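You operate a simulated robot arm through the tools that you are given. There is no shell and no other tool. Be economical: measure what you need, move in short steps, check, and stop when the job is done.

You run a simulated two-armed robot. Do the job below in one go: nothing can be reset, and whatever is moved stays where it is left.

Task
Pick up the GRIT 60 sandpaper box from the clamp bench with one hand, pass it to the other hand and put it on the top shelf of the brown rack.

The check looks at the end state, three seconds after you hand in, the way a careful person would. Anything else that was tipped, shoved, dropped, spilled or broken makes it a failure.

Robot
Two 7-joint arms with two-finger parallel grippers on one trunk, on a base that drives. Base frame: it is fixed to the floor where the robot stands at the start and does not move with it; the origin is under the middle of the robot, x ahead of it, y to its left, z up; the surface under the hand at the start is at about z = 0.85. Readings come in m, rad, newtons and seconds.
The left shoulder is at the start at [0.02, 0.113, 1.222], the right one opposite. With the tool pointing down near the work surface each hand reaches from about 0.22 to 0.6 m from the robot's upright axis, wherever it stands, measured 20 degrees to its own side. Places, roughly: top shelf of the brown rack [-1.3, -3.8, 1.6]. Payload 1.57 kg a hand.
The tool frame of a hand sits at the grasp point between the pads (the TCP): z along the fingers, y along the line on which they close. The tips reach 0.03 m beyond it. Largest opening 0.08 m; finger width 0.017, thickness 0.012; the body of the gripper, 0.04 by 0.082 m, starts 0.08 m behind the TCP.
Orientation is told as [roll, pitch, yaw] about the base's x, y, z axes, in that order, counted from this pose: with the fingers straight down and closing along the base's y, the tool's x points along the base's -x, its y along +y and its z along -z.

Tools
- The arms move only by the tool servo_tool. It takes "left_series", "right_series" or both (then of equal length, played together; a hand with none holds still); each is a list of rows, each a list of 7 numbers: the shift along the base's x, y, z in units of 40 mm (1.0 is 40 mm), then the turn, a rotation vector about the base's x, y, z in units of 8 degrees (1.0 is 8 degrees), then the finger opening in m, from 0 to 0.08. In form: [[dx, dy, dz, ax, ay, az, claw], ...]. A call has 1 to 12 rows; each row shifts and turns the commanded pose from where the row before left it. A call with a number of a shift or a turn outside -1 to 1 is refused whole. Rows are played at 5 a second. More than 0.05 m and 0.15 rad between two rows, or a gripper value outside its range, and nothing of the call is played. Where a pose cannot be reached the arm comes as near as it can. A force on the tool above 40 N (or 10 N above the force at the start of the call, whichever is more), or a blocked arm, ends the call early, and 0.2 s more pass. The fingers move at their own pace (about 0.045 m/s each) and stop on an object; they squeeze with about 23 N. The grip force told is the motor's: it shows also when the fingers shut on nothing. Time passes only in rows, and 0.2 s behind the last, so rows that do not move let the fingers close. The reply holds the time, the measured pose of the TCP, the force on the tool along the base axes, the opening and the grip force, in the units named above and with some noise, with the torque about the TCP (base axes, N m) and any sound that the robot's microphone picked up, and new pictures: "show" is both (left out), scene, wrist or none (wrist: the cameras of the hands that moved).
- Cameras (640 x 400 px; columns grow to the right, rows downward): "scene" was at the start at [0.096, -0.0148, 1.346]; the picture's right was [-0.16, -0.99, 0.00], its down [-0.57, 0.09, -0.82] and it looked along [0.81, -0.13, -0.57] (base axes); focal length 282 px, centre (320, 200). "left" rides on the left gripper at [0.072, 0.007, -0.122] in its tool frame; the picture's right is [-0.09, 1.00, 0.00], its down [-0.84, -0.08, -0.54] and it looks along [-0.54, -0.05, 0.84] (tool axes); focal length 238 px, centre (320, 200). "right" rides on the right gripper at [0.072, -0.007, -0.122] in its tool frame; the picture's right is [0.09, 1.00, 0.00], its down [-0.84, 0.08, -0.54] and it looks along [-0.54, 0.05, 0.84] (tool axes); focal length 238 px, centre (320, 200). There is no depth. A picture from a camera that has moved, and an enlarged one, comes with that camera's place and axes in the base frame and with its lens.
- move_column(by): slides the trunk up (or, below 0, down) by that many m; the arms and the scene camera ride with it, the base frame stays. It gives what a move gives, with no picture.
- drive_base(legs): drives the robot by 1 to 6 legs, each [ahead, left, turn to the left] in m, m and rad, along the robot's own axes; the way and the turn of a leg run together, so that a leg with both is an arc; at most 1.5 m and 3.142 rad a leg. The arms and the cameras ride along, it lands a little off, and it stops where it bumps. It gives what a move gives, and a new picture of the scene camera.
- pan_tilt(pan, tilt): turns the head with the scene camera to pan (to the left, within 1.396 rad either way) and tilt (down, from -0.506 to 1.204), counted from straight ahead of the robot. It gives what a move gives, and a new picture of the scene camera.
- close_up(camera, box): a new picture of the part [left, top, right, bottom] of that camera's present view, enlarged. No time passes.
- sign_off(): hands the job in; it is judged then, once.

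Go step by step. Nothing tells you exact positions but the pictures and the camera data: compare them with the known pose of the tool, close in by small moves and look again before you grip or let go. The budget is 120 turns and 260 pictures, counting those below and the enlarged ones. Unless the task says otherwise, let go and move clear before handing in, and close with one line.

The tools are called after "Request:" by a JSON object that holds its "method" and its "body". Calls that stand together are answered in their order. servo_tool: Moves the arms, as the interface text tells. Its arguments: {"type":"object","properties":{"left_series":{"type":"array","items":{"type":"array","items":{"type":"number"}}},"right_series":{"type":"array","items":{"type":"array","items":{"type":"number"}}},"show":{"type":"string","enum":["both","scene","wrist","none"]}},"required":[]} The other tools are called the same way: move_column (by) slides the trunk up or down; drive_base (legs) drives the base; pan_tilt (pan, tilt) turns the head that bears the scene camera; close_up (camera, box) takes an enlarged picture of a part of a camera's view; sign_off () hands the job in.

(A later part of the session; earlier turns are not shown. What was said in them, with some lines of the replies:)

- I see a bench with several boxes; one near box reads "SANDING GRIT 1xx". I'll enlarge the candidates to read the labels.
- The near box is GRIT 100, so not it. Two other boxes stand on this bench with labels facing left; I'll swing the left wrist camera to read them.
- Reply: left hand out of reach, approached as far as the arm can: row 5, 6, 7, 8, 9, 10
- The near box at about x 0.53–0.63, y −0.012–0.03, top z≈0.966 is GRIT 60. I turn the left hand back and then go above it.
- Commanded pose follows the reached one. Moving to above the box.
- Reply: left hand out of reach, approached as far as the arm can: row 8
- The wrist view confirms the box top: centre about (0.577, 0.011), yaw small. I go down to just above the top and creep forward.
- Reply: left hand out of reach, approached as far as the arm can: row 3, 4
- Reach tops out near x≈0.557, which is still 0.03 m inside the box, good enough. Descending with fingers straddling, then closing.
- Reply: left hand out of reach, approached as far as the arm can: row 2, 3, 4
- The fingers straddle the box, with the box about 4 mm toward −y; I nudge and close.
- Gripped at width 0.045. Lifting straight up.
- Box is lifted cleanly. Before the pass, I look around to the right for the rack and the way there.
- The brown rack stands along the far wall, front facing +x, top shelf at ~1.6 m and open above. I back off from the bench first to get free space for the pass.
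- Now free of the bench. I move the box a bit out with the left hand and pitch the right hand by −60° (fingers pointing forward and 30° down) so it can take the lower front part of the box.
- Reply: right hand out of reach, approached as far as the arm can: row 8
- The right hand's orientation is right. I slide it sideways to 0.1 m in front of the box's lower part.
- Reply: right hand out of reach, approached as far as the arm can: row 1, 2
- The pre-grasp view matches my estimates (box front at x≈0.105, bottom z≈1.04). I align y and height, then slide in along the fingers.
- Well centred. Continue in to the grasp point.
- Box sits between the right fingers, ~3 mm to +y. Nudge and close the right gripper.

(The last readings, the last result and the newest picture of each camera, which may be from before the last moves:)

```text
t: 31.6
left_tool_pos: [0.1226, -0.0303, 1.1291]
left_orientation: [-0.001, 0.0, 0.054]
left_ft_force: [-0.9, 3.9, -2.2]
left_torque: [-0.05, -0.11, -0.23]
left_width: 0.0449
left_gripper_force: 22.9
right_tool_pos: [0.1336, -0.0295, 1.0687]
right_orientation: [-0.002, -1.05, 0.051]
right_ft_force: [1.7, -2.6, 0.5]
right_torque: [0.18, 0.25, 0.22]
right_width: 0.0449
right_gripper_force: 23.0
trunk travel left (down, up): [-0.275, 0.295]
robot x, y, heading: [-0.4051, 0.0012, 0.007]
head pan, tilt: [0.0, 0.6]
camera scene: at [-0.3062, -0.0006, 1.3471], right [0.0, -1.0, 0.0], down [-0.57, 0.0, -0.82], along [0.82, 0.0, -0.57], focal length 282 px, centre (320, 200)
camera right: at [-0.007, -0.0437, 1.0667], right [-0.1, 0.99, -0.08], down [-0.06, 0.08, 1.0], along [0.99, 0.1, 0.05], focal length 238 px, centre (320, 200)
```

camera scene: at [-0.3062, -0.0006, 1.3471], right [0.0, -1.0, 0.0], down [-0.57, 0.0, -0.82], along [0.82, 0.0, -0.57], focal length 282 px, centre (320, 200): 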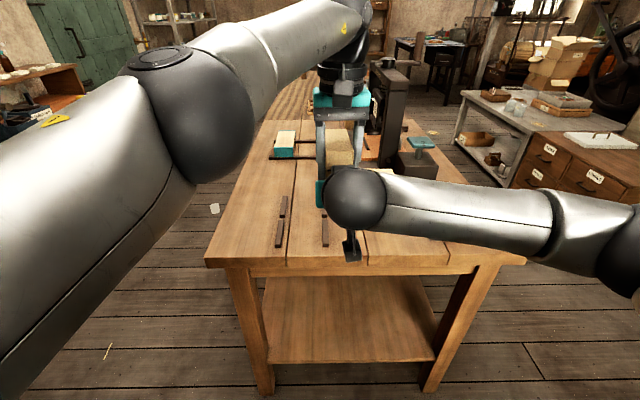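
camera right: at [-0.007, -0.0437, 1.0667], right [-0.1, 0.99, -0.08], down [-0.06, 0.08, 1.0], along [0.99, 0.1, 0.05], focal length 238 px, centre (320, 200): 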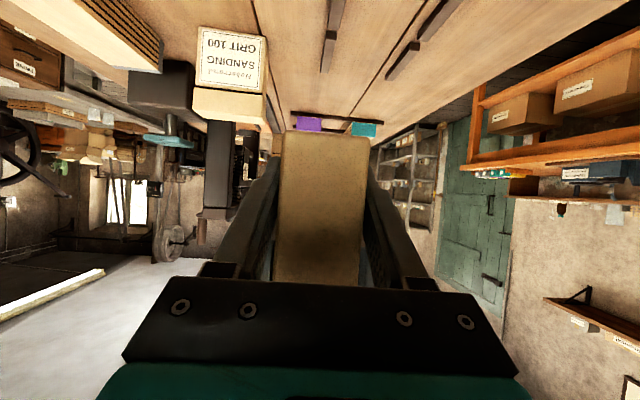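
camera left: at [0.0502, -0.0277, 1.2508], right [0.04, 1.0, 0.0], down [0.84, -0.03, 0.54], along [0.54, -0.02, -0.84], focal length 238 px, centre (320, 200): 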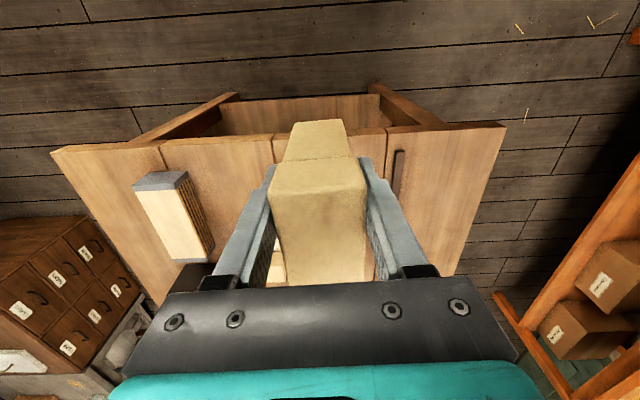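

Right hand holds it. Left opens and rises straight up.

Request:
{"method": "servo_tool", "body": {"left_series": [[0, 0, 0, 0, 0, 0, 0.08], [0, 0, 0, 0, 0, 0, 0.08], [0, 0, 0, 0, 0, 0, 0.08], [0, 0, 0.6, 0, 0, 0, 0.08], [0, 0, 0.9, 0, 0, 0, 0.08], [0, 0, 0.9, 0, 0, 0, 0.08], [0, 0, 0.5, 0, 0, 0, 0.08]]}}

```text
t: 33.2
left_tool_pos: [0.0903, -0.0227, 1.2396]
left_orientation: [-0.002, -0.003, 0.051]
left_ft_force: [-0.1, 0.0, -0.3]
left_torque: [-0.01, 0.02, -0.03]
left_width: 0.0804
left_gripper_force: 0.0
left hand out of reach, approached as far as the arm can: row 4, 5, 6, 7
right_tool_pos: [0.1337, -0.0292, 1.0693]
right_orientation: [-0.004, -1.048, 0.054]
right_ft_force: [0.1, 0.0, 0.2]
right_torque: [0.01, 0.05, 0.0]
right_width: 0.0448
right_gripper_force: 23.1
trunk travel left (down, up): [-0.275, 0.295]
robot x, y, heading: [-0.4049, 0.0, 0.002]
head pan, tilt: [0.0, 0.6]
camera scene: at [-0.3062, -0.0005, 1.3471], right [0.0, -1.0, 0.0], down [-0.56, 0.0, -0.83], along [0.83, 0.0, -0.56], focal length 282 px, centre (320, 200)
camera left: at [0.0163, -0.0209, 1.362], right [0.04, 1.0, 0.0], down [0.84, -0.03, 0.54], along [0.54, -0.02, -0.84], focal length 238 px, centre (320, 200)
```

scene: 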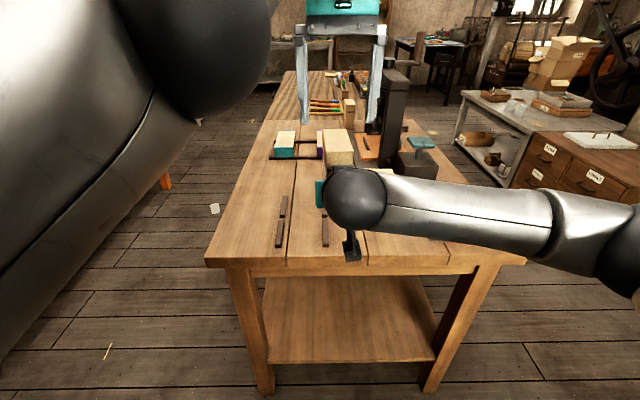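
left: 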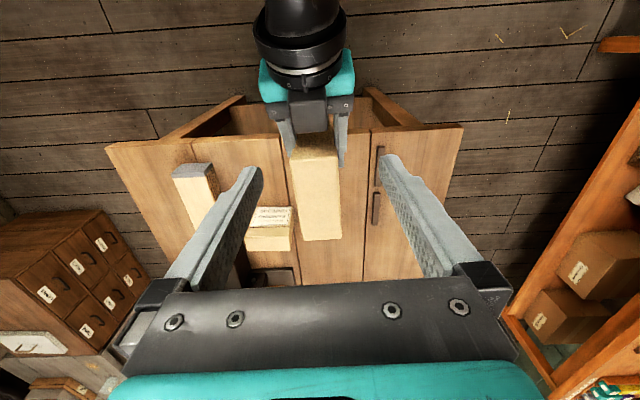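

Pass done. Tuck the left hand to the side, and turn the robot right towards the aisle.

Request:
{"method": "servo_tool", "body": {"left_series": [[-0.4, 0.8, 0, 0, 0, 0, 0.08], [-0.4, 0.8, 0, 0, 0, 0, 0.08], [-0.4, 0.8, -0.4, 0, 0, 0, 0.08], [-0.4, 0.8, -0.5, 0, 0, 0, 0.08], [-0.4, 0.8, -0.5, 0, 0, 0, 0.06], [-0.4, 0.8, -0.5, 0, 0, 0, 0.04]], "show": "none"}}

Request:
{"method": "drive_base", "body": {"legs": [[0, 0, -1.57]]}}

```text
t: 34.6
left_tool_pos: [0.0863, 0.1276, 1.1944]
left_orientation: [-0.011, 0.007, 0.078]
left_ft_force: [-3.9, -5.4, -0.2]
left_torque: [0.56, -0.45, -0.01]
left_width: 0.0397
left_gripper_force: 0.2
left hand out of reach, approached as far as the arm can: row 1, 2, 3, 4, 5
right_tool_pos: [0.1318, -0.0282, 1.0696]
right_orientation: [-0.004, -1.052, 0.056]
right_ft_force: [0.0, -0.5, 0.0]
right_torque: [-0.04, 0.06, 0.0]
right_width: 0.0449
right_gripper_force: 23.3
trunk travel left (down, up): [-0.275, 0.295]
robot x, y, heading: [-0.4045, 0.0039, 0.007]
head pan, tilt: [0.0, 0.6]
```

```text
t: 38.8
left_tool_pos: [-0.2858, -0.4909, 1.1934]
left_orientation: [-0.001, -0.001, -1.532]
left_ft_force: [-0.2, -0.7, -0.5]
left_torque: [0.0, 0.01, -0.01]
left_width: 0.0403
left_gripper_force: 0.1
right_tool_pos: [-0.4404, -0.5375, 1.0687]
right_orientation: [-0.003, -1.049, -1.529]
right_ft_force: [0.2, 0.3, -0.5]
right_torque: [0.08, -0.02, 0.02]
right_width: 0.0447
right_gripper_force: 23.1
trunk travel left (down, up): [-0.275, 0.295]
robot x, y, heading: [-0.4022, -0.0009, -1.581]
head pan, tilt: [0.0, 0.6]
camera scene: at [-0.4059, -0.0993, 1.3471], right [-1.0, 0.01, 0.0], down [0.01, 0.56, -0.82], along [-0.01, -0.82, -0.57], focal length 282 px, centre (320, 200)
```

scene: 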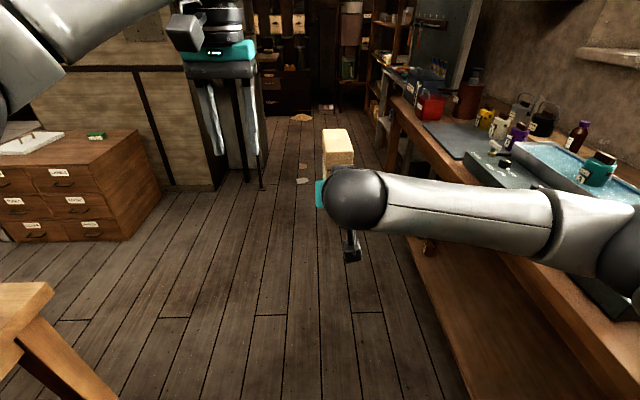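

The right elbow hangs over the side bench, so I raise the trunk to clear its items, and check the left elbow's spread against the pole.

Request:
{"method": "move_column", "body": {"by": 0.285}}

Request:
{"method": "pan_tilt", "body": {"pan": 0.9, "tilt": 0.6}}

Request:
{"method": "pan_tilt", "body": {"pan": -0.9, "tilt": 0.6}}

```text
t: 41.7
left_tool_pos: [-0.2851, -0.4906, 1.4782]
left_orientation: [0.0, -0.001, -1.531]
left_ft_force: [0.3, 0.2, -0.3]
left_torque: [0.0, -0.01, -0.04]
left_width: 0.04
left_gripper_force: 0.0
right_tool_pos: [-0.4403, -0.5381, 1.3537]
right_orientation: [-0.004, -1.05, -1.53]
right_ft_force: [0.3, 0.3, -2.1]
right_torque: [0.03, -0.02, -0.04]
right_width: 0.0447
right_gripper_force: 22.8
trunk travel left (down, up): [-0.56, 0.01]
robot x, y, heading: [-0.4064, -0.0021, -1.582]
head pan, tilt: [0.0, 0.6]
```

```text
t: 42.9
left_tool_pos: [-0.2848, -0.491, 1.4799]
left_orientation: [0.0, -0.001, -1.531]
left_ft_force: [-0.8, 0.0, -0.3]
left_torque: [0.03, 0.02, 0.03]
left_width: 0.0401
left_gripper_force: 0.0
right_tool_pos: [-0.4393, -0.5379, 1.3545]
right_orientation: [-0.004, -1.05, -1.529]
right_ft_force: [-0.2, -0.2, -2.5]
right_torque: [0.03, 0.03, -0.04]
right_width: 0.0448
right_gripper_force: 23.1
trunk travel left (down, up): [-0.56, 0.01]
robot x, y, heading: [-0.4036, -0.0056, -1.578]
head pan, tilt: [0.901, 0.6]
camera scene: at [-0.3363, -0.0667, 1.6321], right [-0.63, -0.78, 0.0], down [-0.44, 0.36, -0.83], along [0.64, -0.52, -0.56], focal length 282 px, centre (320, 200)
```

scene: 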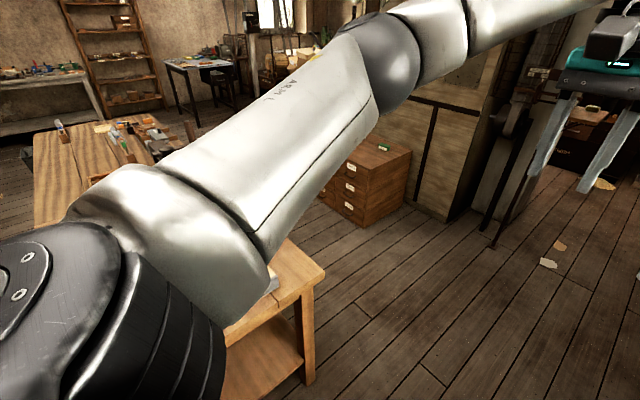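

```text
t: 44.7
left_tool_pos: [-0.2855, -0.4906, 1.4779]
left_orientation: [0.001, 0.0, -1.53]
left_ft_force: [-0.2, -0.2, 0.4]
left_torque: [0.01, 0.01, 0.03]
left_width: 0.04
left_gripper_force: 0.1
right_tool_pos: [-0.44, -0.5384, 1.3537]
right_orientation: [-0.002, -1.047, -1.528]
right_ft_force: [0.4, -0.8, -1.1]
right_torque: [0.08, 0.01, -0.02]
right_width: 0.045
right_gripper_force: 22.6
trunk travel left (down, up): [-0.56, 0.01]
robot x, y, heading: [-0.4052, -0.0016, -1.584]
head pan, tilt: [-0.901, 0.6]
camera scene: at [-0.4747, -0.0652, 1.6321], right [-0.61, 0.79, 0.0], down [0.45, 0.35, -0.83], along [-0.65, -0.51, -0.56], focal length 282 px, centre (320, 200)
```

scene: 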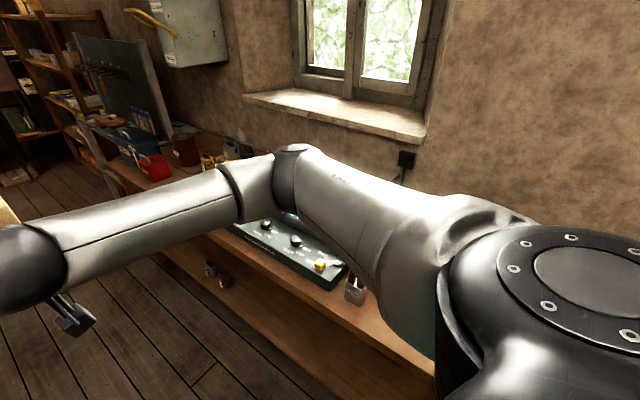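

Left elbow would pass close to the pole at x≈0.08; I shift right by 0.11 m and drive the first stretch, then look.

Request:
{"method": "pan_tilt", "body": {"pan": 0.0, "tilt": 0.4}}

Request:
{"method": "drive_base", "body": {"legs": [[0, -0.11, 0.01], [1.2, 0, 0]]}}

```text
t: 45.9
left_tool_pos: [-0.2858, -0.4907, 1.4783]
left_orientation: [0.001, 0.0, -1.532]
left_ft_force: [-1.1, 0.4, -0.2]
left_torque: [0.01, -0.02, 0.04]
left_width: 0.0398
left_gripper_force: 0.1
right_tool_pos: [-0.439, -0.5372, 1.355]
right_orientation: [-0.003, -1.049, -1.528]
right_ft_force: [0.0, -0.7, -1.3]
right_torque: [0.06, 0.0, 0.0]
right_width: 0.045
right_gripper_force: 22.7
trunk travel left (down, up): [-0.56, 0.01]
robot x, y, heading: [-0.4064, -0.0012, -1.582]
head pan, tilt: [0.0, 0.4]
camera scene: at [-0.406, -0.1036, 1.6503], right [-1.0, 0.01, 0.0], down [0.0, 0.39, -0.92], along [-0.01, -0.92, -0.39], focal length 282 px, centre (320, 200)
```

scene: 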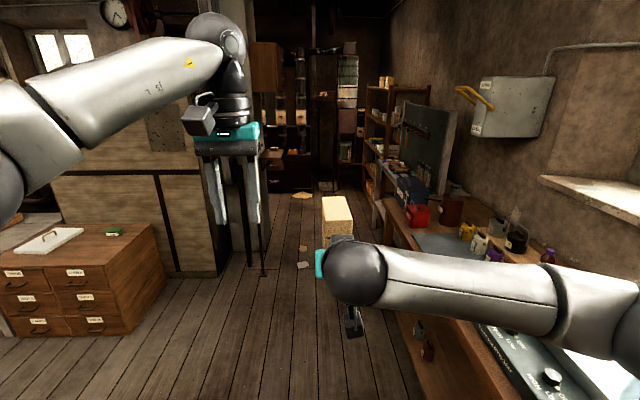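

```text
t: 52.8
left_tool_pos: [-0.3751, -1.687, 1.4783]
left_orientation: [0.001, 0.0, -1.505]
left_ft_force: [0.8, 0.0, -0.1]
left_torque: [0.01, -0.01, 0.0]
left_width: 0.0399
left_gripper_force: 0.0
right_tool_pos: [-0.5295, -1.7385, 1.3534]
right_orientation: [-0.004, -1.05, -1.506]
right_ft_force: [-0.6, 0.2, -1.7]
right_torque: [0.04, -0.01, 0.0]
right_width: 0.0444
right_gripper_force: 22.5
trunk travel left (down, up): [-0.56, 0.01]
robot x, y, heading: [-0.5044, -1.1998, -1.558]
head pan, tilt: [0.0, 0.4]
camera scene: at [-0.5057, -1.3035, 1.6503], right [-1.0, -0.01, 0.0], down [-0.01, 0.39, -0.92], along [0.01, -0.92, -0.39], focal length 282 px, centre (320, 200)
```

scene: 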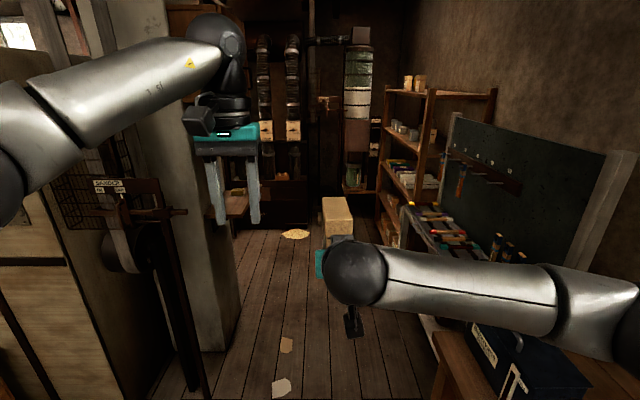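

Clearance past the pillar on the left is tight, so I shift right another 0.09 m and go on 0.9 m.

Request:
{"method": "drive_base", "body": {"legs": [[0, -0.09, -0.015], [0.9, 0, 0]]}}

```text
t: 58.3
left_tool_pos: [-0.4741, -2.6048, 1.4783]
left_orientation: [0.001, 0.0, -1.522]
left_ft_force: [0.5, 1.5, 0.9]
left_torque: [0.02, -0.01, -0.06]
left_width: 0.0402
left_gripper_force: 0.1
right_tool_pos: [-0.6274, -2.6517, 1.3541]
right_orientation: [-0.003, -1.049, -1.52]
right_ft_force: [0.4, -0.3, -1.2]
right_torque: [0.06, 0.0, 0.01]
right_width: 0.0449
right_gripper_force: 23.1
trunk travel left (down, up): [-0.56, 0.01]
robot x, y, heading: [-0.5953, -2.1125, -1.573]
head pan, tilt: [0.0, 0.4]
camera scene: at [-0.5983, -2.2179, 1.6503], right [-1.0, 0.0, 0.0], down [0.0, 0.39, -0.92], along [0.0, -0.92, -0.39], focal length 282 px, centre (320, 200)
```

scene: 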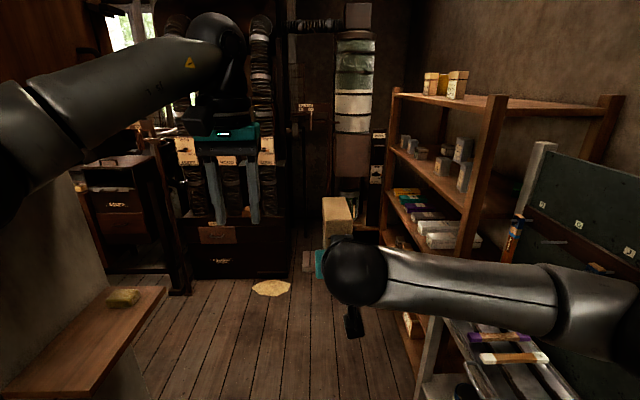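

The rack is clear now: top-shelf front edge near x≈−1.155, spanning y −3.2 to −4.4, with the nearer part empty. I drive on while moving left, to have turning room.

Request:
{"method": "drive_base", "body": {"legs": [[0.65, 0.13, 0], [0.65, 0.13, 0]]}}

Request:
{"method": "pan_tilt", "body": {"pan": -1.2, "tilt": 0.2}}

```text
t: 65.2
left_tool_pos: [-0.2168, -3.8986, 1.4793]
left_orientation: [0.0, 0.001, -1.522]
left_ft_force: [-0.4, 0.8, 0.0]
left_torque: [0.03, 0.02, -0.01]
left_width: 0.04
left_gripper_force: 0.1
right_tool_pos: [-0.3708, -3.9481, 1.3538]
right_orientation: [-0.003, -1.048, -1.521]
right_ft_force: [1.2, 0.3, -2.2]
right_torque: [0.09, 0.01, -0.04]
right_width: 0.0449
right_gripper_force: 23.3
trunk travel left (down, up): [-0.56, 0.01]
robot x, y, heading: [-0.3376, -3.4085, -1.572]
head pan, tilt: [0.0, 0.4]
camera scene: at [-0.341, -3.5127, 1.6503], right [-1.0, 0.0, 0.0], down [0.0, 0.39, -0.92], along [0.0, -0.92, -0.39], focal length 282 px, centre (320, 200)
```

scene: 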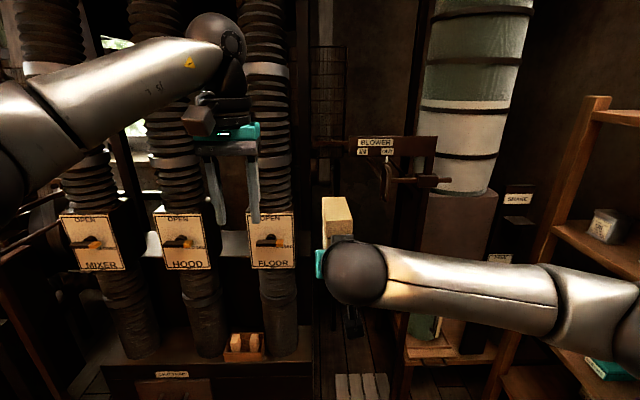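

```text
t: 66.6
left_tool_pos: [-0.2168, -3.8986, 1.4782]
left_orientation: [0.001, 0.001, -1.523]
left_ft_force: [-1.2, -0.1, 0.0]
left_torque: [0.04, -0.01, 0.03]
left_width: 0.04
left_gripper_force: 0.0
right_tool_pos: [-0.37, -3.9458, 1.3535]
right_orientation: [-0.002, -1.049, -1.521]
right_ft_force: [0.1, -0.3, -1.5]
right_torque: [-0.03, -0.02, 0.0]
right_width: 0.0445
right_gripper_force: 23.3
trunk travel left (down, up): [-0.56, 0.01]
robot x, y, heading: [-0.3385, -3.4089, -1.576]
head pan, tilt: [-1.201, 0.201]
camera scene: at [-0.4277, -3.4535, 1.6689], right [-0.36, 0.93, 0.0], down [0.19, 0.07, -0.98], along [-0.91, -0.35, -0.2], focal length 282 px, centre (320, 200)
```

scene: 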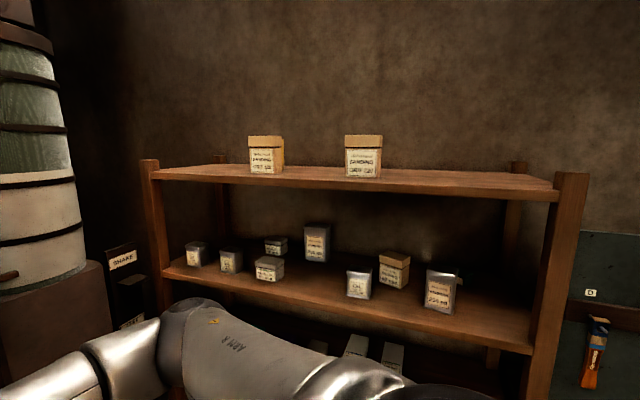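

Request:
{"method": "close_up", "body": {"camera": "scene", "box": [340, 120, 600, 220]}}

Request:
{"method": "close_up", "body": {"camera": "scene", "box": [130, 120, 390, 220]}}

```text
2.46 times, centred on (470, 170) of scene
camera zoom: at [-0.4277, -3.4535, 1.6689], right [-0.36, 0.93, 0.0], down [0.19, 0.07, -0.98], along [-0.91, -0.35, -0.2], focal length 695 px, centre (-49, 274)
```

zoom: 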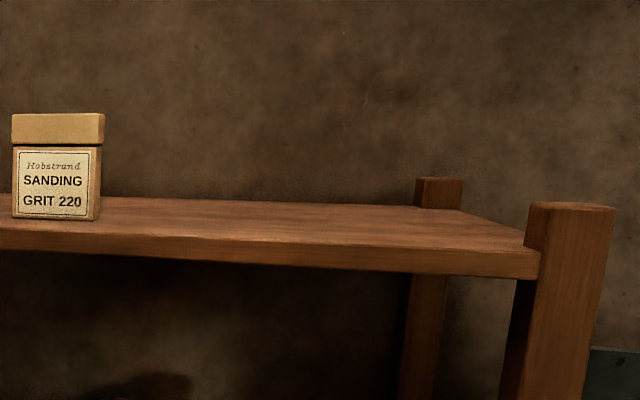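

```text
2.46 times, centred on (260, 170) of scene
camera zoom: at [-0.4277, -3.4535, 1.6689], right [-0.36, 0.93, 0.0], down [0.19, 0.07, -0.98], along [-0.91, -0.35, -0.2], focal length 695 px, centre (468, 274)
```

zoom: 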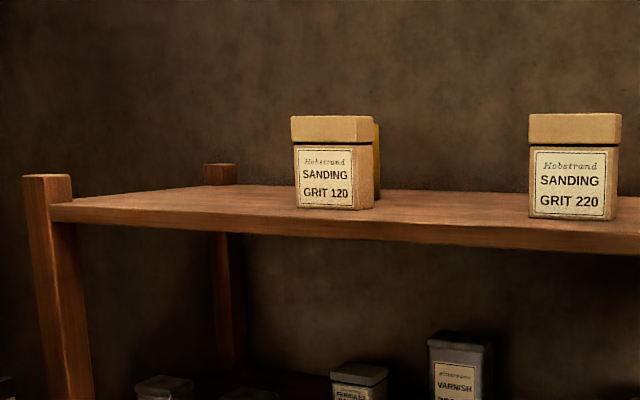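

The top shelf (z≈1.57) holds GRIT 120 and GRIT 220 boxes; the right part, y≈−3.3…−3.55, is empty. I turn to face the rack, still well back from it.

Request:
{"method": "pan_tilt", "body": {"pan": 0.0, "tilt": 0.3}}

Request:
{"method": "drive_base", "body": {"legs": [[0, 0, -1.566]]}}

```text
t: 68.0
left_tool_pos: [-0.2178, -3.8988, 1.4784]
left_orientation: [0.002, 0.001, -1.523]
left_ft_force: [-0.2, -0.2, 0.1]
left_torque: [-0.04, 0.02, 0.0]
left_width: 0.04
left_gripper_force: 0.0
right_tool_pos: [-0.3709, -3.9472, 1.3532]
right_orientation: [-0.002, -1.05, -1.521]
right_ft_force: [-0.5, -0.3, -2.4]
right_torque: [0.07, 0.0, 0.0]
right_width: 0.0449
right_gripper_force: 23.6
trunk travel left (down, up): [-0.56, 0.01]
robot x, y, heading: [-0.3396, -3.4112, -1.574]
head pan, tilt: [0.0, 0.3]
camera scene: at [-0.3411, -3.5132, 1.6596], right [-1.0, 0.0, 0.0], down [0.0, 0.3, -0.96], along [0.0, -0.96, -0.3], focal length 282 px, centre (320, 200)
```

scene: 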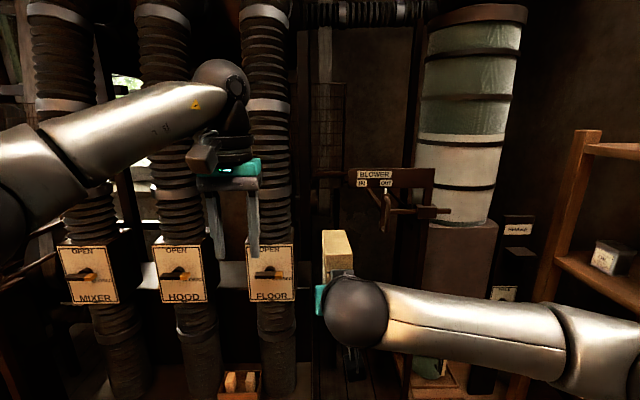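

```text
t: 72.2
left_tool_pos: [-0.8301, -3.5275, 1.4791]
left_orientation: [-0.001, 0.0, -3.103]
left_ft_force: [0.6, -0.4, 0.3]
left_torque: [-0.03, 0.03, -0.01]
left_width: 0.0401
left_gripper_force: 0.0
right_tool_pos: [-0.8784, -3.3727, 1.3535]
right_orientation: [-0.003, -1.049, -3.101]
right_ft_force: [-0.5, 0.7, -2.2]
right_torque: [-0.01, -0.03, -0.01]
right_width: 0.0447
right_gripper_force: 22.7
trunk travel left (down, up): [-0.56, 0.01]
robot x, y, heading: [-0.3401, -3.4105, 3.13]
head pan, tilt: [0.0, 0.3]
camera scene: at [-0.4444, -3.4084, 1.6596], right [0.01, 1.0, 0.0], down [0.3, 0.0, -0.96], along [-0.96, 0.01, -0.3], focal length 282 px, centre (320, 200)
```

scene: 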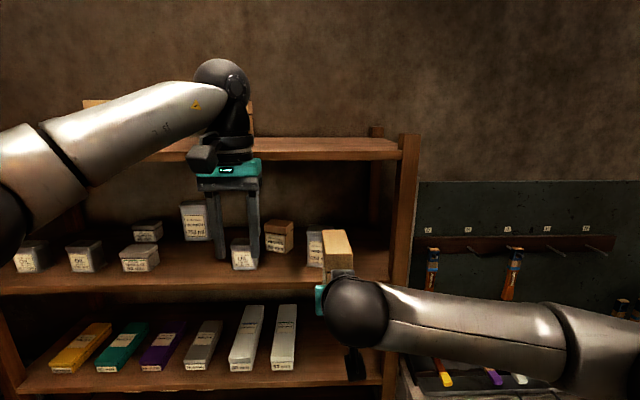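

Facing the rack. I lift the box well above shelf height with the right hand and tuck the left hand back, left and down.

Request:
{"method": "servo_tool", "body": {"left_series": [[0.3, -0.8, 0, 0, 0, 0, 0.04], [0.3, -0.8, 0, 0, 0, 0, 0.04], [0.3, -0.8, -0.3, 0, 0, 0, 0.04], [0.3, -0.8, -0.6, 0, 0, 0, 0.04], [0.5, 0, -0.9, 0, 0, 0, 0.04], [0.5, 0, -0.9, 0, 0, 0, 0.04], [0.5, 0, -0.9, 0, 0, 0, 0.04], [0.5, 0, -0.9, 0, 0, 0, 0.04], [0.5, 0, -0.9, 0, 0, 0, 0.04]], "right_series": [[0, 0, 0.86, 0, 0, 0, 0.02], [0, 0, 0.86, 0, 0, 0, 0.02], [0, 0, 0.86, 0, 0, 0, 0.02], [0, 0, 0.86, 0, 0, 0, 0.02], [0, 0, 0.86, 0, 0, 0, 0.02], [0, 0, 0.86, 0, 0, 0, 0.02], [0, 0, 0.86, 0, 0, 0, 0.02], [0, 0, 0.86, 0, 0, 0, 0.02], [0, 0, 0.86, 0, 0, 0, 0.02]]}}

```text
t: 74.2
left_tool_pos: [-0.6799, -3.6562, 1.2618]
left_orientation: [0.001, -0.003, -3.101]
left_ft_force: [1.4, -0.9, 0.9]
left_torque: [-0.01, 0.01, -0.01]
left_width: 0.04
left_gripper_force: 0.0
right_tool_pos: [-0.8771, -3.3745, 1.6605]
right_orientation: [-0.004, -1.049, -3.099]
right_ft_force: [0.3, 0.2, -2.0]
right_torque: [0.04, -0.02, -0.02]
right_width: 0.0449
right_gripper_force: 22.7
trunk travel left (down, up): [-0.56, 0.01]
robot x, y, heading: [-0.3411, -3.4047, 3.129]
head pan, tilt: [0.0, 0.3]
camera scene: at [-0.4433, -3.4093, 1.6597], right [0.01, 1.0, 0.0], down [0.29, 0.0, -0.96], along [-0.96, 0.01, -0.29], focal length 282 px, centre (320, 200)
camera right: at [-0.7359, -3.363, 1.6598], right [0.08, -0.99, -0.08], down [0.06, -0.08, 1.0], along [-0.99, -0.09, 0.05], focal length 238 px, centre (320, 200)
camera left: at [-0.6086, -3.6606, 1.3841], right [-0.05, -1.0, 0.0], down [-0.84, 0.04, 0.54], along [-0.54, 0.03, -0.84], focal length 238 px, centre (320, 200)
```

scene: 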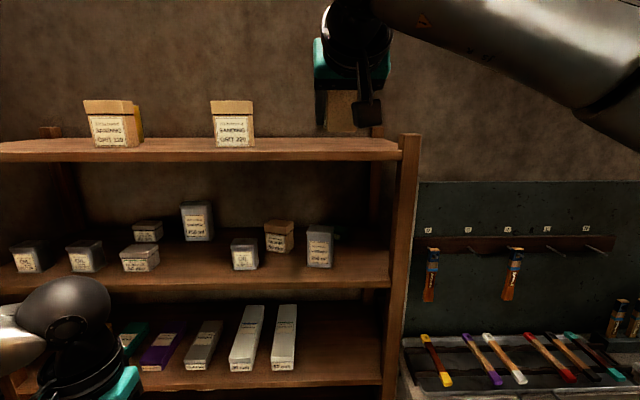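
right: 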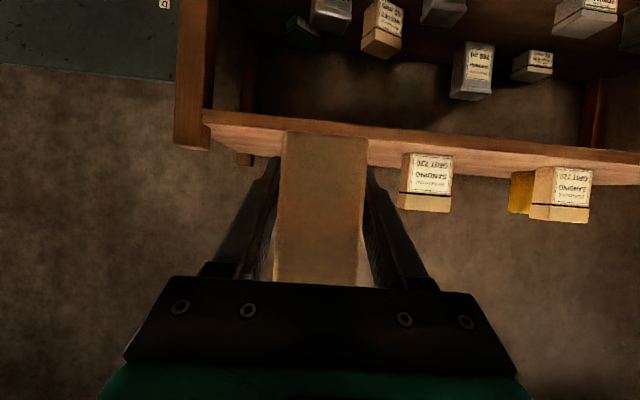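
left: 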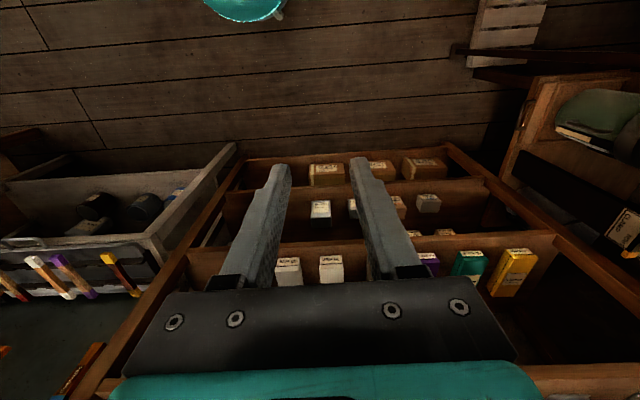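

Left part of shelf has the two boxes, and I aim at y≈−3.40. Now drive forward slowly with the box ~7 cm above shelf level.

Request:
{"method": "drive_base", "body": {"legs": [[0.2, 0.03, 0]]}}

Request:
{"method": "servo_tool", "body": {"right_series": [[0, 0, 0, 0, 0, -0.3, 0.02], [0, 0, 0, 0, 0, 0, 0.02]]}}

```text
t: 75.8
left_tool_pos: [-0.8819, -3.6821, 1.2624]
left_orientation: [-0.001, -0.002, -3.106]
left_ft_force: [-0.2, -0.5, 0.1]
left_torque: [0.05, -0.02, 0.0]
left_width: 0.0402
left_gripper_force: 0.1
right_tool_pos: [-1.078, -3.3998, 1.6608]
right_orientation: [-0.005, -1.049, -3.104]
right_ft_force: [0.4, -0.5, -1.8]
right_torque: [0.03, -0.03, 0.0]
right_width: 0.0448
right_gripper_force: 23.0
trunk travel left (down, up): [-0.56, 0.01]
robot x, y, heading: [-0.5391, -3.4349, 3.129]
head pan, tilt: [0.0, 0.3]
camera scene: at [-0.6438, -3.435, 1.6596], right [0.01, 1.0, 0.0], down [0.3, 0.0, -0.96], along [-0.96, 0.01, -0.3], focal length 282 px, centre (320, 200)
```

scene: 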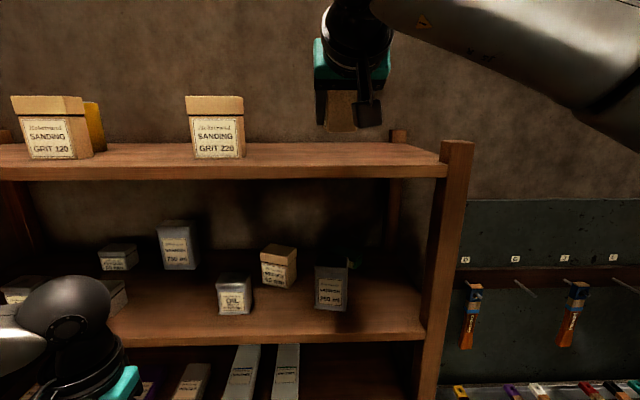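

```text
t: 76.5
left_tool_pos: [-0.8816, -3.6816, 1.2628]
left_orientation: [0.0, 0.0, -3.106]
left_ft_force: [0.2, -0.2, 0.4]
left_torque: [-0.02, 0.0, -0.05]
left_width: 0.0399
left_gripper_force: 0.0
right_tool_pos: [-1.0784, -3.3981, 1.6611]
right_orientation: [-0.004, -1.05, 3.139]
right_ft_force: [-0.6, 0.0, -1.7]
right_torque: [-0.01, -0.02, -0.02]
right_width: 0.045
right_gripper_force: 23.4
trunk travel left (down, up): [-0.56, 0.01]
robot x, y, heading: [-0.5397, -3.4316, 3.123]
head pan, tilt: [0.0, 0.3]
camera scene: at [-0.6442, -3.4347, 1.6595], right [0.01, 1.0, 0.0], down [0.3, 0.0, -0.96], along [-0.95, 0.01, -0.3], focal length 282 px, centre (320, 200)
camera right: at [-0.9366, -3.3935, 1.659], right [0.04, -1.0, -0.08], down [0.05, -0.08, 1.0], along [-1.0, -0.04, 0.05], focal length 238 px, centre (320, 200)
```

scene: 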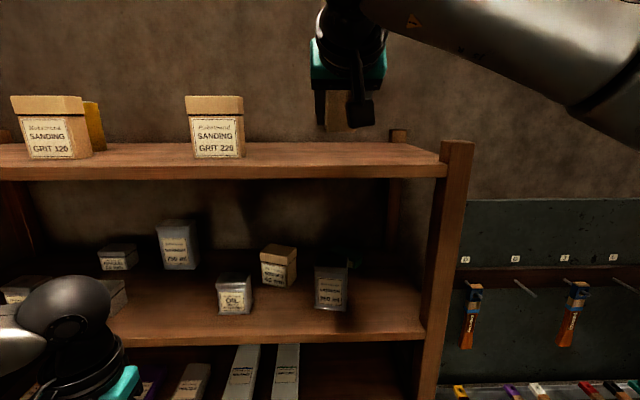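
right: 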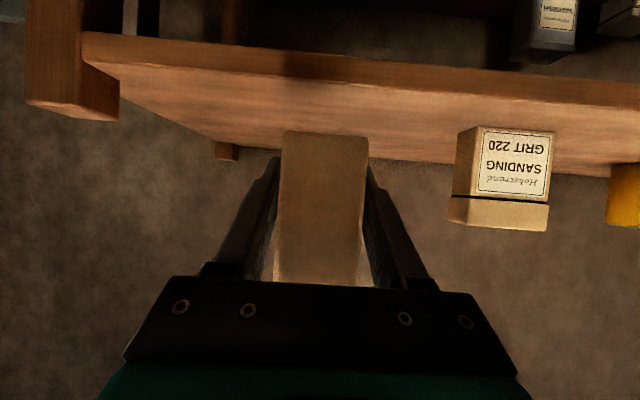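

All clear; I drive the last 0.145 m so the box is over the empty part of the shelf.

Request:
{"method": "drive_base", "body": {"legs": [[0.145, 0, 0.01]]}}

Request:
{"method": "close_up", "body": {"camera": "right", "box": [0, 0, 640, 400]}}

```text
t: 77.8
left_tool_pos: [-1.0234, -3.6848, 1.2607]
left_orientation: [0.002, -0.001, -3.095]
left_ft_force: [-0.3, 0.4, -0.1]
left_torque: [0.0, 0.01, 0.01]
left_width: 0.0399
left_gripper_force: 0.1
right_tool_pos: [-1.2221, -3.4026, 1.6615]
right_orientation: [-0.002, -1.049, -3.136]
right_ft_force: [-0.8, 0.1, -2.5]
right_torque: [0.03, -0.05, 0.01]
right_width: 0.0447
right_gripper_force: 22.9
trunk travel left (down, up): [-0.56, 0.01]
robot x, y, heading: [-0.6848, -3.4353, 3.137]
head pan, tilt: [0.0, 0.3]
camera scene: at [-0.7885, -3.4349, 1.6596], right [0.0, 1.0, 0.0], down [0.3, 0.0, -0.96], along [-0.96, 0.0, -0.3], focal length 282 px, centre (320, 200)
```

scene: 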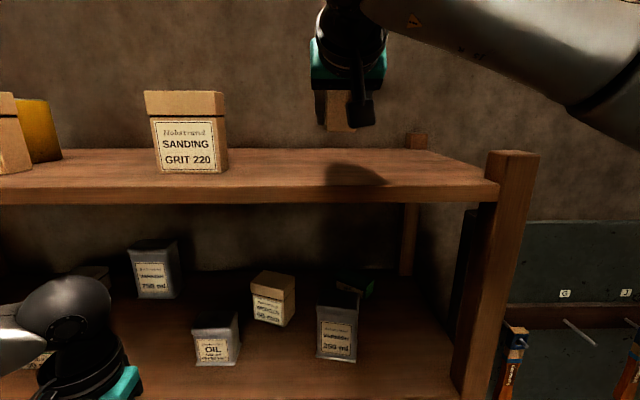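

```text
1.00 times, centred on (320, 200) of right (not enlarged: the box is as wide or as high as the picture)
camera zoom: at [-1.0812, -3.3968, 1.6594], right [0.05, -1.0, -0.08], down [0.05, -0.08, 1.0], along [-1.0, -0.06, 0.05], focal length 238 px, centre (320, 200)
```

zoom: 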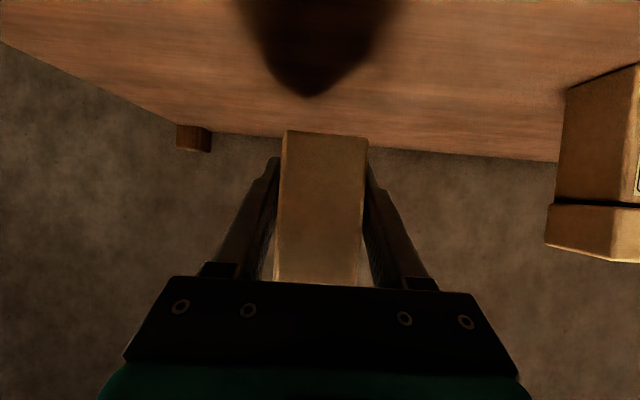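

The box is over the free spot, its near face ~7 cm inside the edge. I lower it towards the shelf in small steps.

Request:
{"method": "servo_tool", "body": {"right_series": [[0, 0, -0.5, 0, 0, 0, 0.02], [0, 0, -0.5, 0, 0, 0, 0.02], [0, 0, -0.2, 0, 0, 0, 0.02], [0, 0, 0, 0, 0, 0, 0.02]]}}

```text
t: 78.8
left_tool_pos: [-1.0233, -3.6844, 1.2617]
left_orientation: [0.001, 0.001, -3.093]
left_ft_force: [1.0, 0.8, -0.3]
left_torque: [0.05, 0.0, 0.01]
left_width: 0.0403
left_gripper_force: 0.0
right_tool_pos: [-1.2224, -3.4029, 1.615]
right_orientation: [0.0, -1.051, -3.135]
right_ft_force: [-0.1, 0.5, -2.4]
right_torque: [0.01, -0.08, 0.01]
right_width: 0.0448
right_gripper_force: 23.2
trunk travel left (down, up): [-0.56, 0.01]
robot x, y, heading: [-0.6831, -3.4349, 3.136]
head pan, tilt: [0.0, 0.3]
camera scene: at [-0.7885, -3.4349, 1.6596], right [0.0, 1.0, 0.0], down [0.3, 0.0, -0.96], along [-0.96, 0.0, -0.3], focal length 282 px, centre (320, 200)
camera right: at [-1.0816, -3.397, 1.6115], right [0.05, -1.0, -0.08], down [0.05, -0.08, 1.0], along [-1.0, -0.06, 0.05], focal length 238 px, centre (320, 200)
```

scene: 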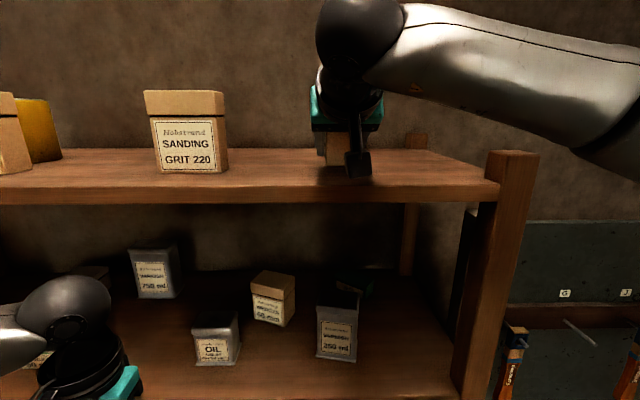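
right: 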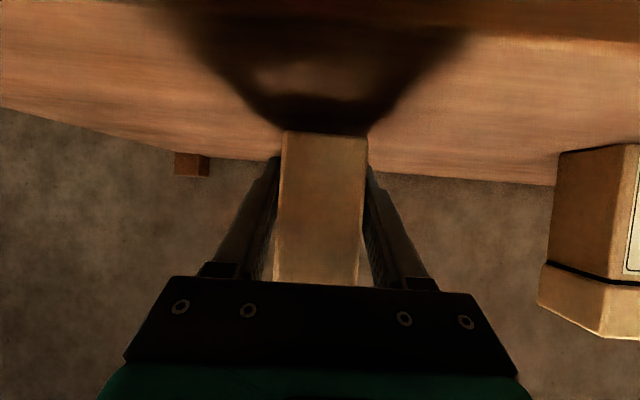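

Request:
{"method": "servo_tool", "body": {"right_series": [[0, 0, -0.1, 0, 0, 0, 0.02], [0, 0, -0.1, 0, 0, 0, 0.02], [0, 0, 0, 0, 0, 0, 0.02]], "show": "wrist"}}

Request:
{"method": "servo_tool", "body": {"right_series": [[0, 0, -0.1, 0, 0, 0, 0.02], [0, 0, 0, 0, 0, 0, 0.02]], "show": "wrist"}}

```text
t: 79.6
left_tool_pos: [-1.0213, -3.6845, 1.2599]
left_orientation: [-0.001, 0.0, -3.095]
left_ft_force: [0.7, -0.7, 0.8]
left_torque: [0.05, -0.01, -0.01]
left_width: 0.0399
left_gripper_force: 0.0
right_tool_pos: [-1.2229, -3.4042, 1.6056]
right_orientation: [-0.004, -1.049, -3.134]
right_ft_force: [-0.5, -0.3, -2.4]
right_torque: [-0.02, -0.05, 0.01]
right_width: 0.0447
right_gripper_force: 22.9
trunk travel left (down, up): [-0.56, 0.01]
robot x, y, heading: [-0.686, -3.4337, 3.14]
head pan, tilt: [0.0, 0.3]
camera right: at [-1.0809, -3.397, 1.6035], right [0.05, -1.0, -0.08], down [0.05, -0.08, 1.0], along [-1.0, -0.06, 0.05], focal length 238 px, centre (320, 200)
```

right: 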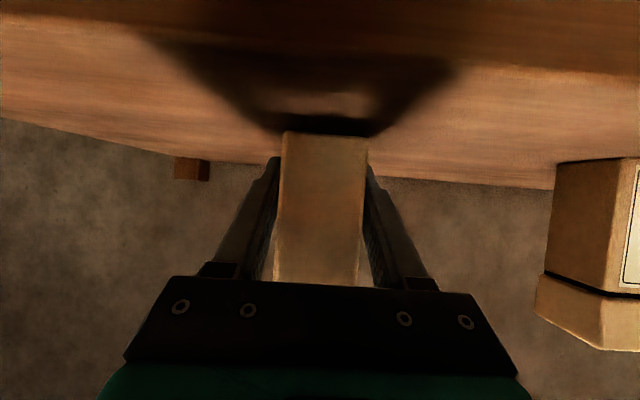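

```text
t: 80.2
left_tool_pos: [-1.023, -3.6838, 1.2621]
left_orientation: [0.002, 0.0, -3.094]
left_ft_force: [0.2, -0.5, -0.3]
left_torque: [-0.01, 0.01, 0.01]
left_width: 0.04
left_gripper_force: 0.0
right_tool_pos: [-1.2218, -3.4042, 1.6016]
right_orientation: [-0.004, -1.048, -3.134]
right_ft_force: [-0.6, 0.0, -1.9]
right_torque: [-0.01, -0.02, 0.04]
right_width: 0.0447
right_gripper_force: 23.2
trunk travel left (down, up): [-0.56, 0.01]
robot x, y, heading: [-0.6828, -3.4386, 3.138]
head pan, tilt: [0.0, 0.3]
camera right: at [-1.0807, -3.3969, 1.5996], right [0.05, -1.0, -0.08], down [0.05, -0.08, 1.0], along [-1.0, -0.05, 0.05], focal length 238 px, centre (320, 200)
```

right: 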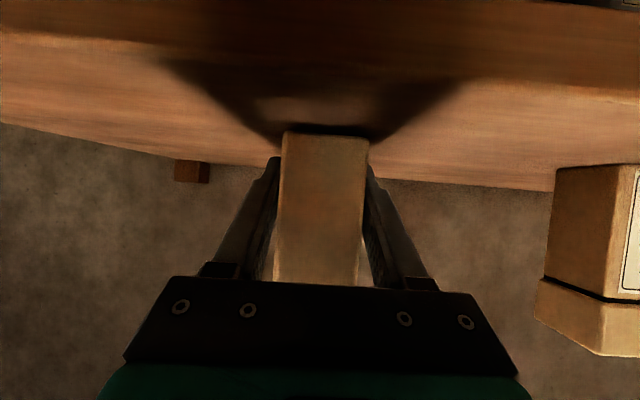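

Nearly down; finishing in 3 mm steps watching the vertical force.

Request:
{"method": "servo_tool", "body": {"right_series": [[0, 0, -0.07, 0, 0, 0, 0.02], [0, 0, 0, 0, 0, 0, 0.02]], "show": "none"}}

Request:
{"method": "servo_tool", "body": {"right_series": [[0, 0, -0.05, 0, 0, 0, 0.02], [0, 0, 0, 0, 0, 0, 0.02]], "show": "wrist"}}

```text
t: 80.8
left_tool_pos: [-1.0233, -3.6835, 1.2629]
left_orientation: [0.0, 0.002, -3.093]
left_ft_force: [0.9, 0.4, 0.1]
left_torque: [-0.03, 0.01, 0.02]
left_width: 0.0401
left_gripper_force: 0.1
right_tool_pos: [-1.2219, -3.4037, 1.5993]
right_orientation: [-0.003, -1.049, -3.137]
right_ft_force: [-1.0, -0.9, -2.0]
right_torque: [0.03, -0.06, 0.0]
right_width: 0.0448
right_gripper_force: 23.1
trunk travel left (down, up): [-0.56, 0.01]
robot x, y, heading: [-0.6813, -3.4373, 3.138]
head pan, tilt: [0.0, 0.3]
```

```text
t: 81.4
left_tool_pos: [-1.0225, -3.6851, 1.2628]
left_orientation: [-0.001, -0.001, -3.096]
left_ft_force: [0.4, 1.0, 0.5]
left_torque: [0.0, -0.02, -0.01]
left_width: 0.0397
left_gripper_force: 0.0
right_tool_pos: [-1.2229, -3.405, 1.5991]
right_orientation: [-0.001, -1.053, -3.135]
right_ft_force: [-1.6, -0.8, 2.9]
right_torque: [-0.1, 0.31, -0.03]
right_width: 0.0449
right_gripper_force: 22.5
trunk travel left (down, up): [-0.56, 0.01]
robot x, y, heading: [-0.6863, -3.4335, 3.142]
head pan, tilt: [0.0, 0.3]
camera right: at [-1.0805, -3.3972, 1.5954], right [0.05, -1.0, -0.08], down [0.06, -0.08, 1.0], along [-1.0, -0.06, 0.05], focal length 238 px, centre (320, 200)
```

right: 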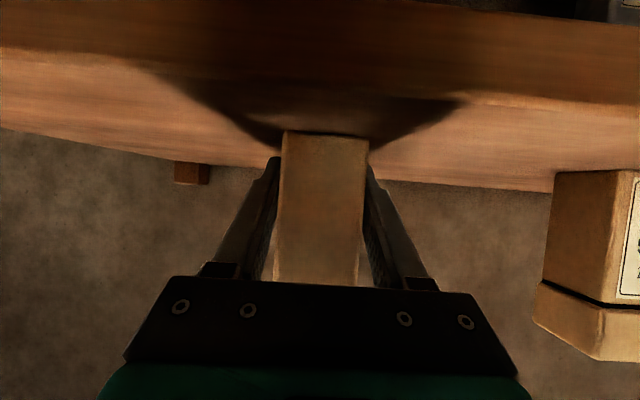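

Contact made (≈5 N change). Now open the fingers gently.

Request:
{"method": "servo_tool", "body": {"right_series": [[0, 0, 0, 0, 0, 0, 0.05], [0, 0, 0, 0, 0, 0, 0.06], [0, 0, 0, 0, 0, 0, 0.08], [0, 0, 0, 0, 0, 0, 0.08], [0, 0, 0, 0, 0, 0, 0.08]]}}

```text
t: 82.6
left_tool_pos: [-1.0226, -3.6841, 1.2626]
left_orientation: [0.001, -0.002, -3.095]
left_ft_force: [0.4, -0.7, -0.2]
left_torque: [0.01, -0.01, 0.0]
left_width: 0.0398
left_gripper_force: 0.0
right_tool_pos: [-1.222, -3.4044, 1.5976]
right_orientation: [-0.003, -1.051, -3.133]
right_ft_force: [0.4, 0.5, -0.3]
right_torque: [-0.02, -0.02, -0.01]
right_width: 0.0799
right_gripper_force: 0.1
trunk travel left (down, up): [-0.56, 0.01]
robot x, y, heading: [-0.6842, -3.4344, 3.138]
head pan, tilt: [0.0, 0.3]
camera scene: at [-0.7881, -3.4349, 1.6596], right [0.0, 1.0, 0.0], down [0.3, 0.0, -0.96], along [-0.96, 0.0, -0.3], focal length 282 px, centre (320, 200)
camera right: at [-1.0803, -3.3972, 1.5949], right [0.05, -1.0, -0.08], down [0.05, -0.08, 1.0], along [-1.0, -0.06, 0.05], focal length 238 px, centre (320, 200)
```

scene: 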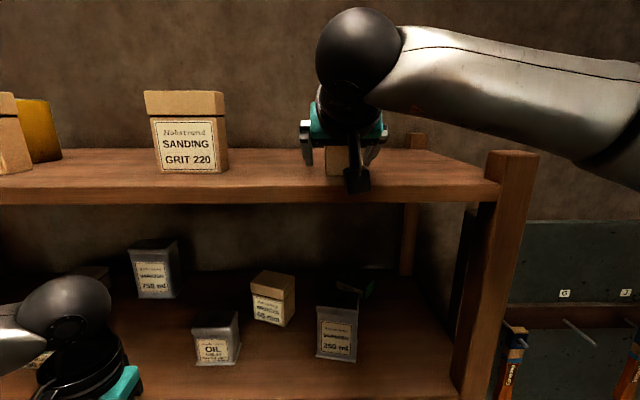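
right: 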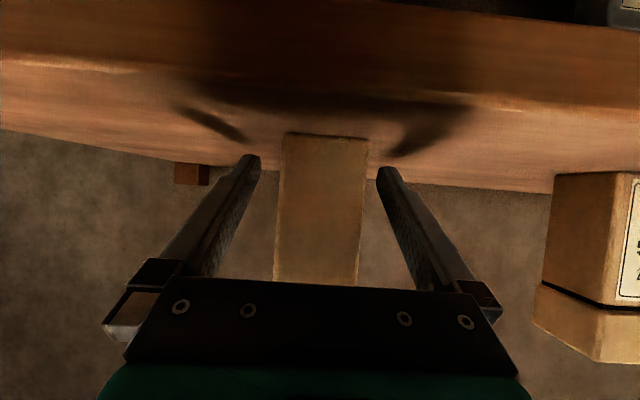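

Released; the box stands on its own. I back the fingers out along their axis.

Request:
{"method": "servo_tool", "body": {"right_series": [[0.4, 0, 0.23, 0, 0, 0, 0.08], [0.6, 0, 0.35, 0, 0, 0, 0.08], [0.6, 0, 0.35, 0, 0, 0, 0.08], [0.6, 0, 0.35, 0, 0, 0, 0.08], [0.6, 0, 0.35, 0, 0, 0, 0.08]], "show": "wrist"}}

Request:
{"method": "drive_base", "body": {"legs": [[-0.3, 0, 0]]}}

```text
t: 83.8
left_tool_pos: [-1.021, -3.6851, 1.2624]
left_orientation: [-0.001, 0.0, -3.095]
left_ft_force: [0.7, -0.7, 0.0]
left_torque: [0.0, 0.02, 0.02]
left_width: 0.0399
left_gripper_force: 0.1
right_tool_pos: [-1.1084, -3.4026, 1.6632]
right_orientation: [-0.003, -1.051, -3.135]
right_ft_force: [0.3, -0.5, 0.0]
right_torque: [-0.01, 0.01, 0.01]
right_width: 0.0796
right_gripper_force: 0.1
trunk travel left (down, up): [-0.56, 0.01]
robot x, y, heading: [-0.6831, -3.4335, 3.142]
head pan, tilt: [0.0, 0.3]
camera right: at [-0.9666, -3.3961, 1.661], right [0.05, -1.0, -0.08], down [0.05, -0.08, 1.0], along [-1.0, -0.05, 0.05], focal length 238 px, centre (320, 200)
```

right: 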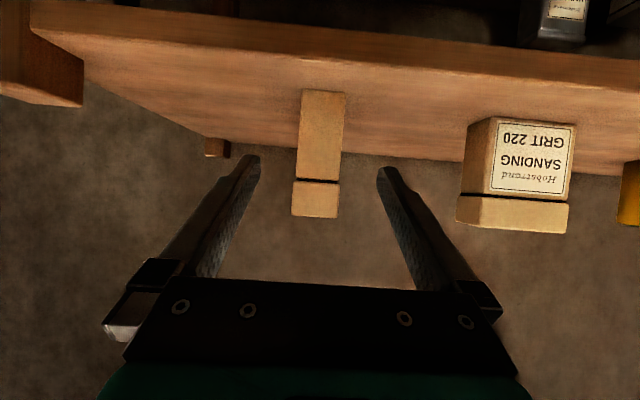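

```text
t: 85.8
left_tool_pos: [-0.7239, -3.6853, 1.262]
left_orientation: [0.0, 0.0, -3.089]
left_ft_force: [0.2, -0.8, 0.6]
left_torque: [0.01, 0.0, 0.04]
left_width: 0.04
left_gripper_force: 0.1
right_tool_pos: [-0.811, -3.4031, 1.6628]
right_orientation: [-0.006, -1.047, -3.132]
right_ft_force: [-0.1, -0.2, 0.3]
right_torque: [0.0, 0.0, 0.0]
right_width: 0.0804
right_gripper_force: 0.0
trunk travel left (down, up): [-0.56, 0.01]
robot x, y, heading: [-0.3856, -3.4329, 3.143]
head pan, tilt: [0.0, 0.3]
camera scene: at [-0.4897, -3.4356, 1.6596], right [0.0, 1.0, 0.0], down [0.3, 0.0, -0.96], along [-0.96, 0.0, -0.3], focal length 282 px, centre (320, 200)
```

scene: 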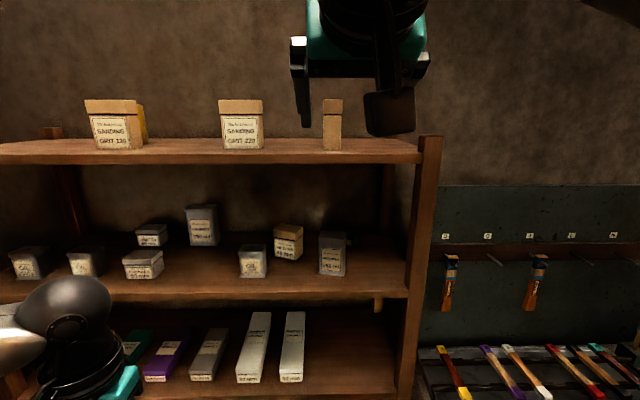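

The GRIT 60 box stands upright on the top shelf beside the other boxes, nothing else has been disturbed, and both hands are clear. Handing in.

Request:
{"method": "sign_off", "body": {}}

```text
The job is handed in.
```

The GRIT 60 box was picked up with the left hand, passed to the right hand, and now stands upright on the top shelf of the brown rack.
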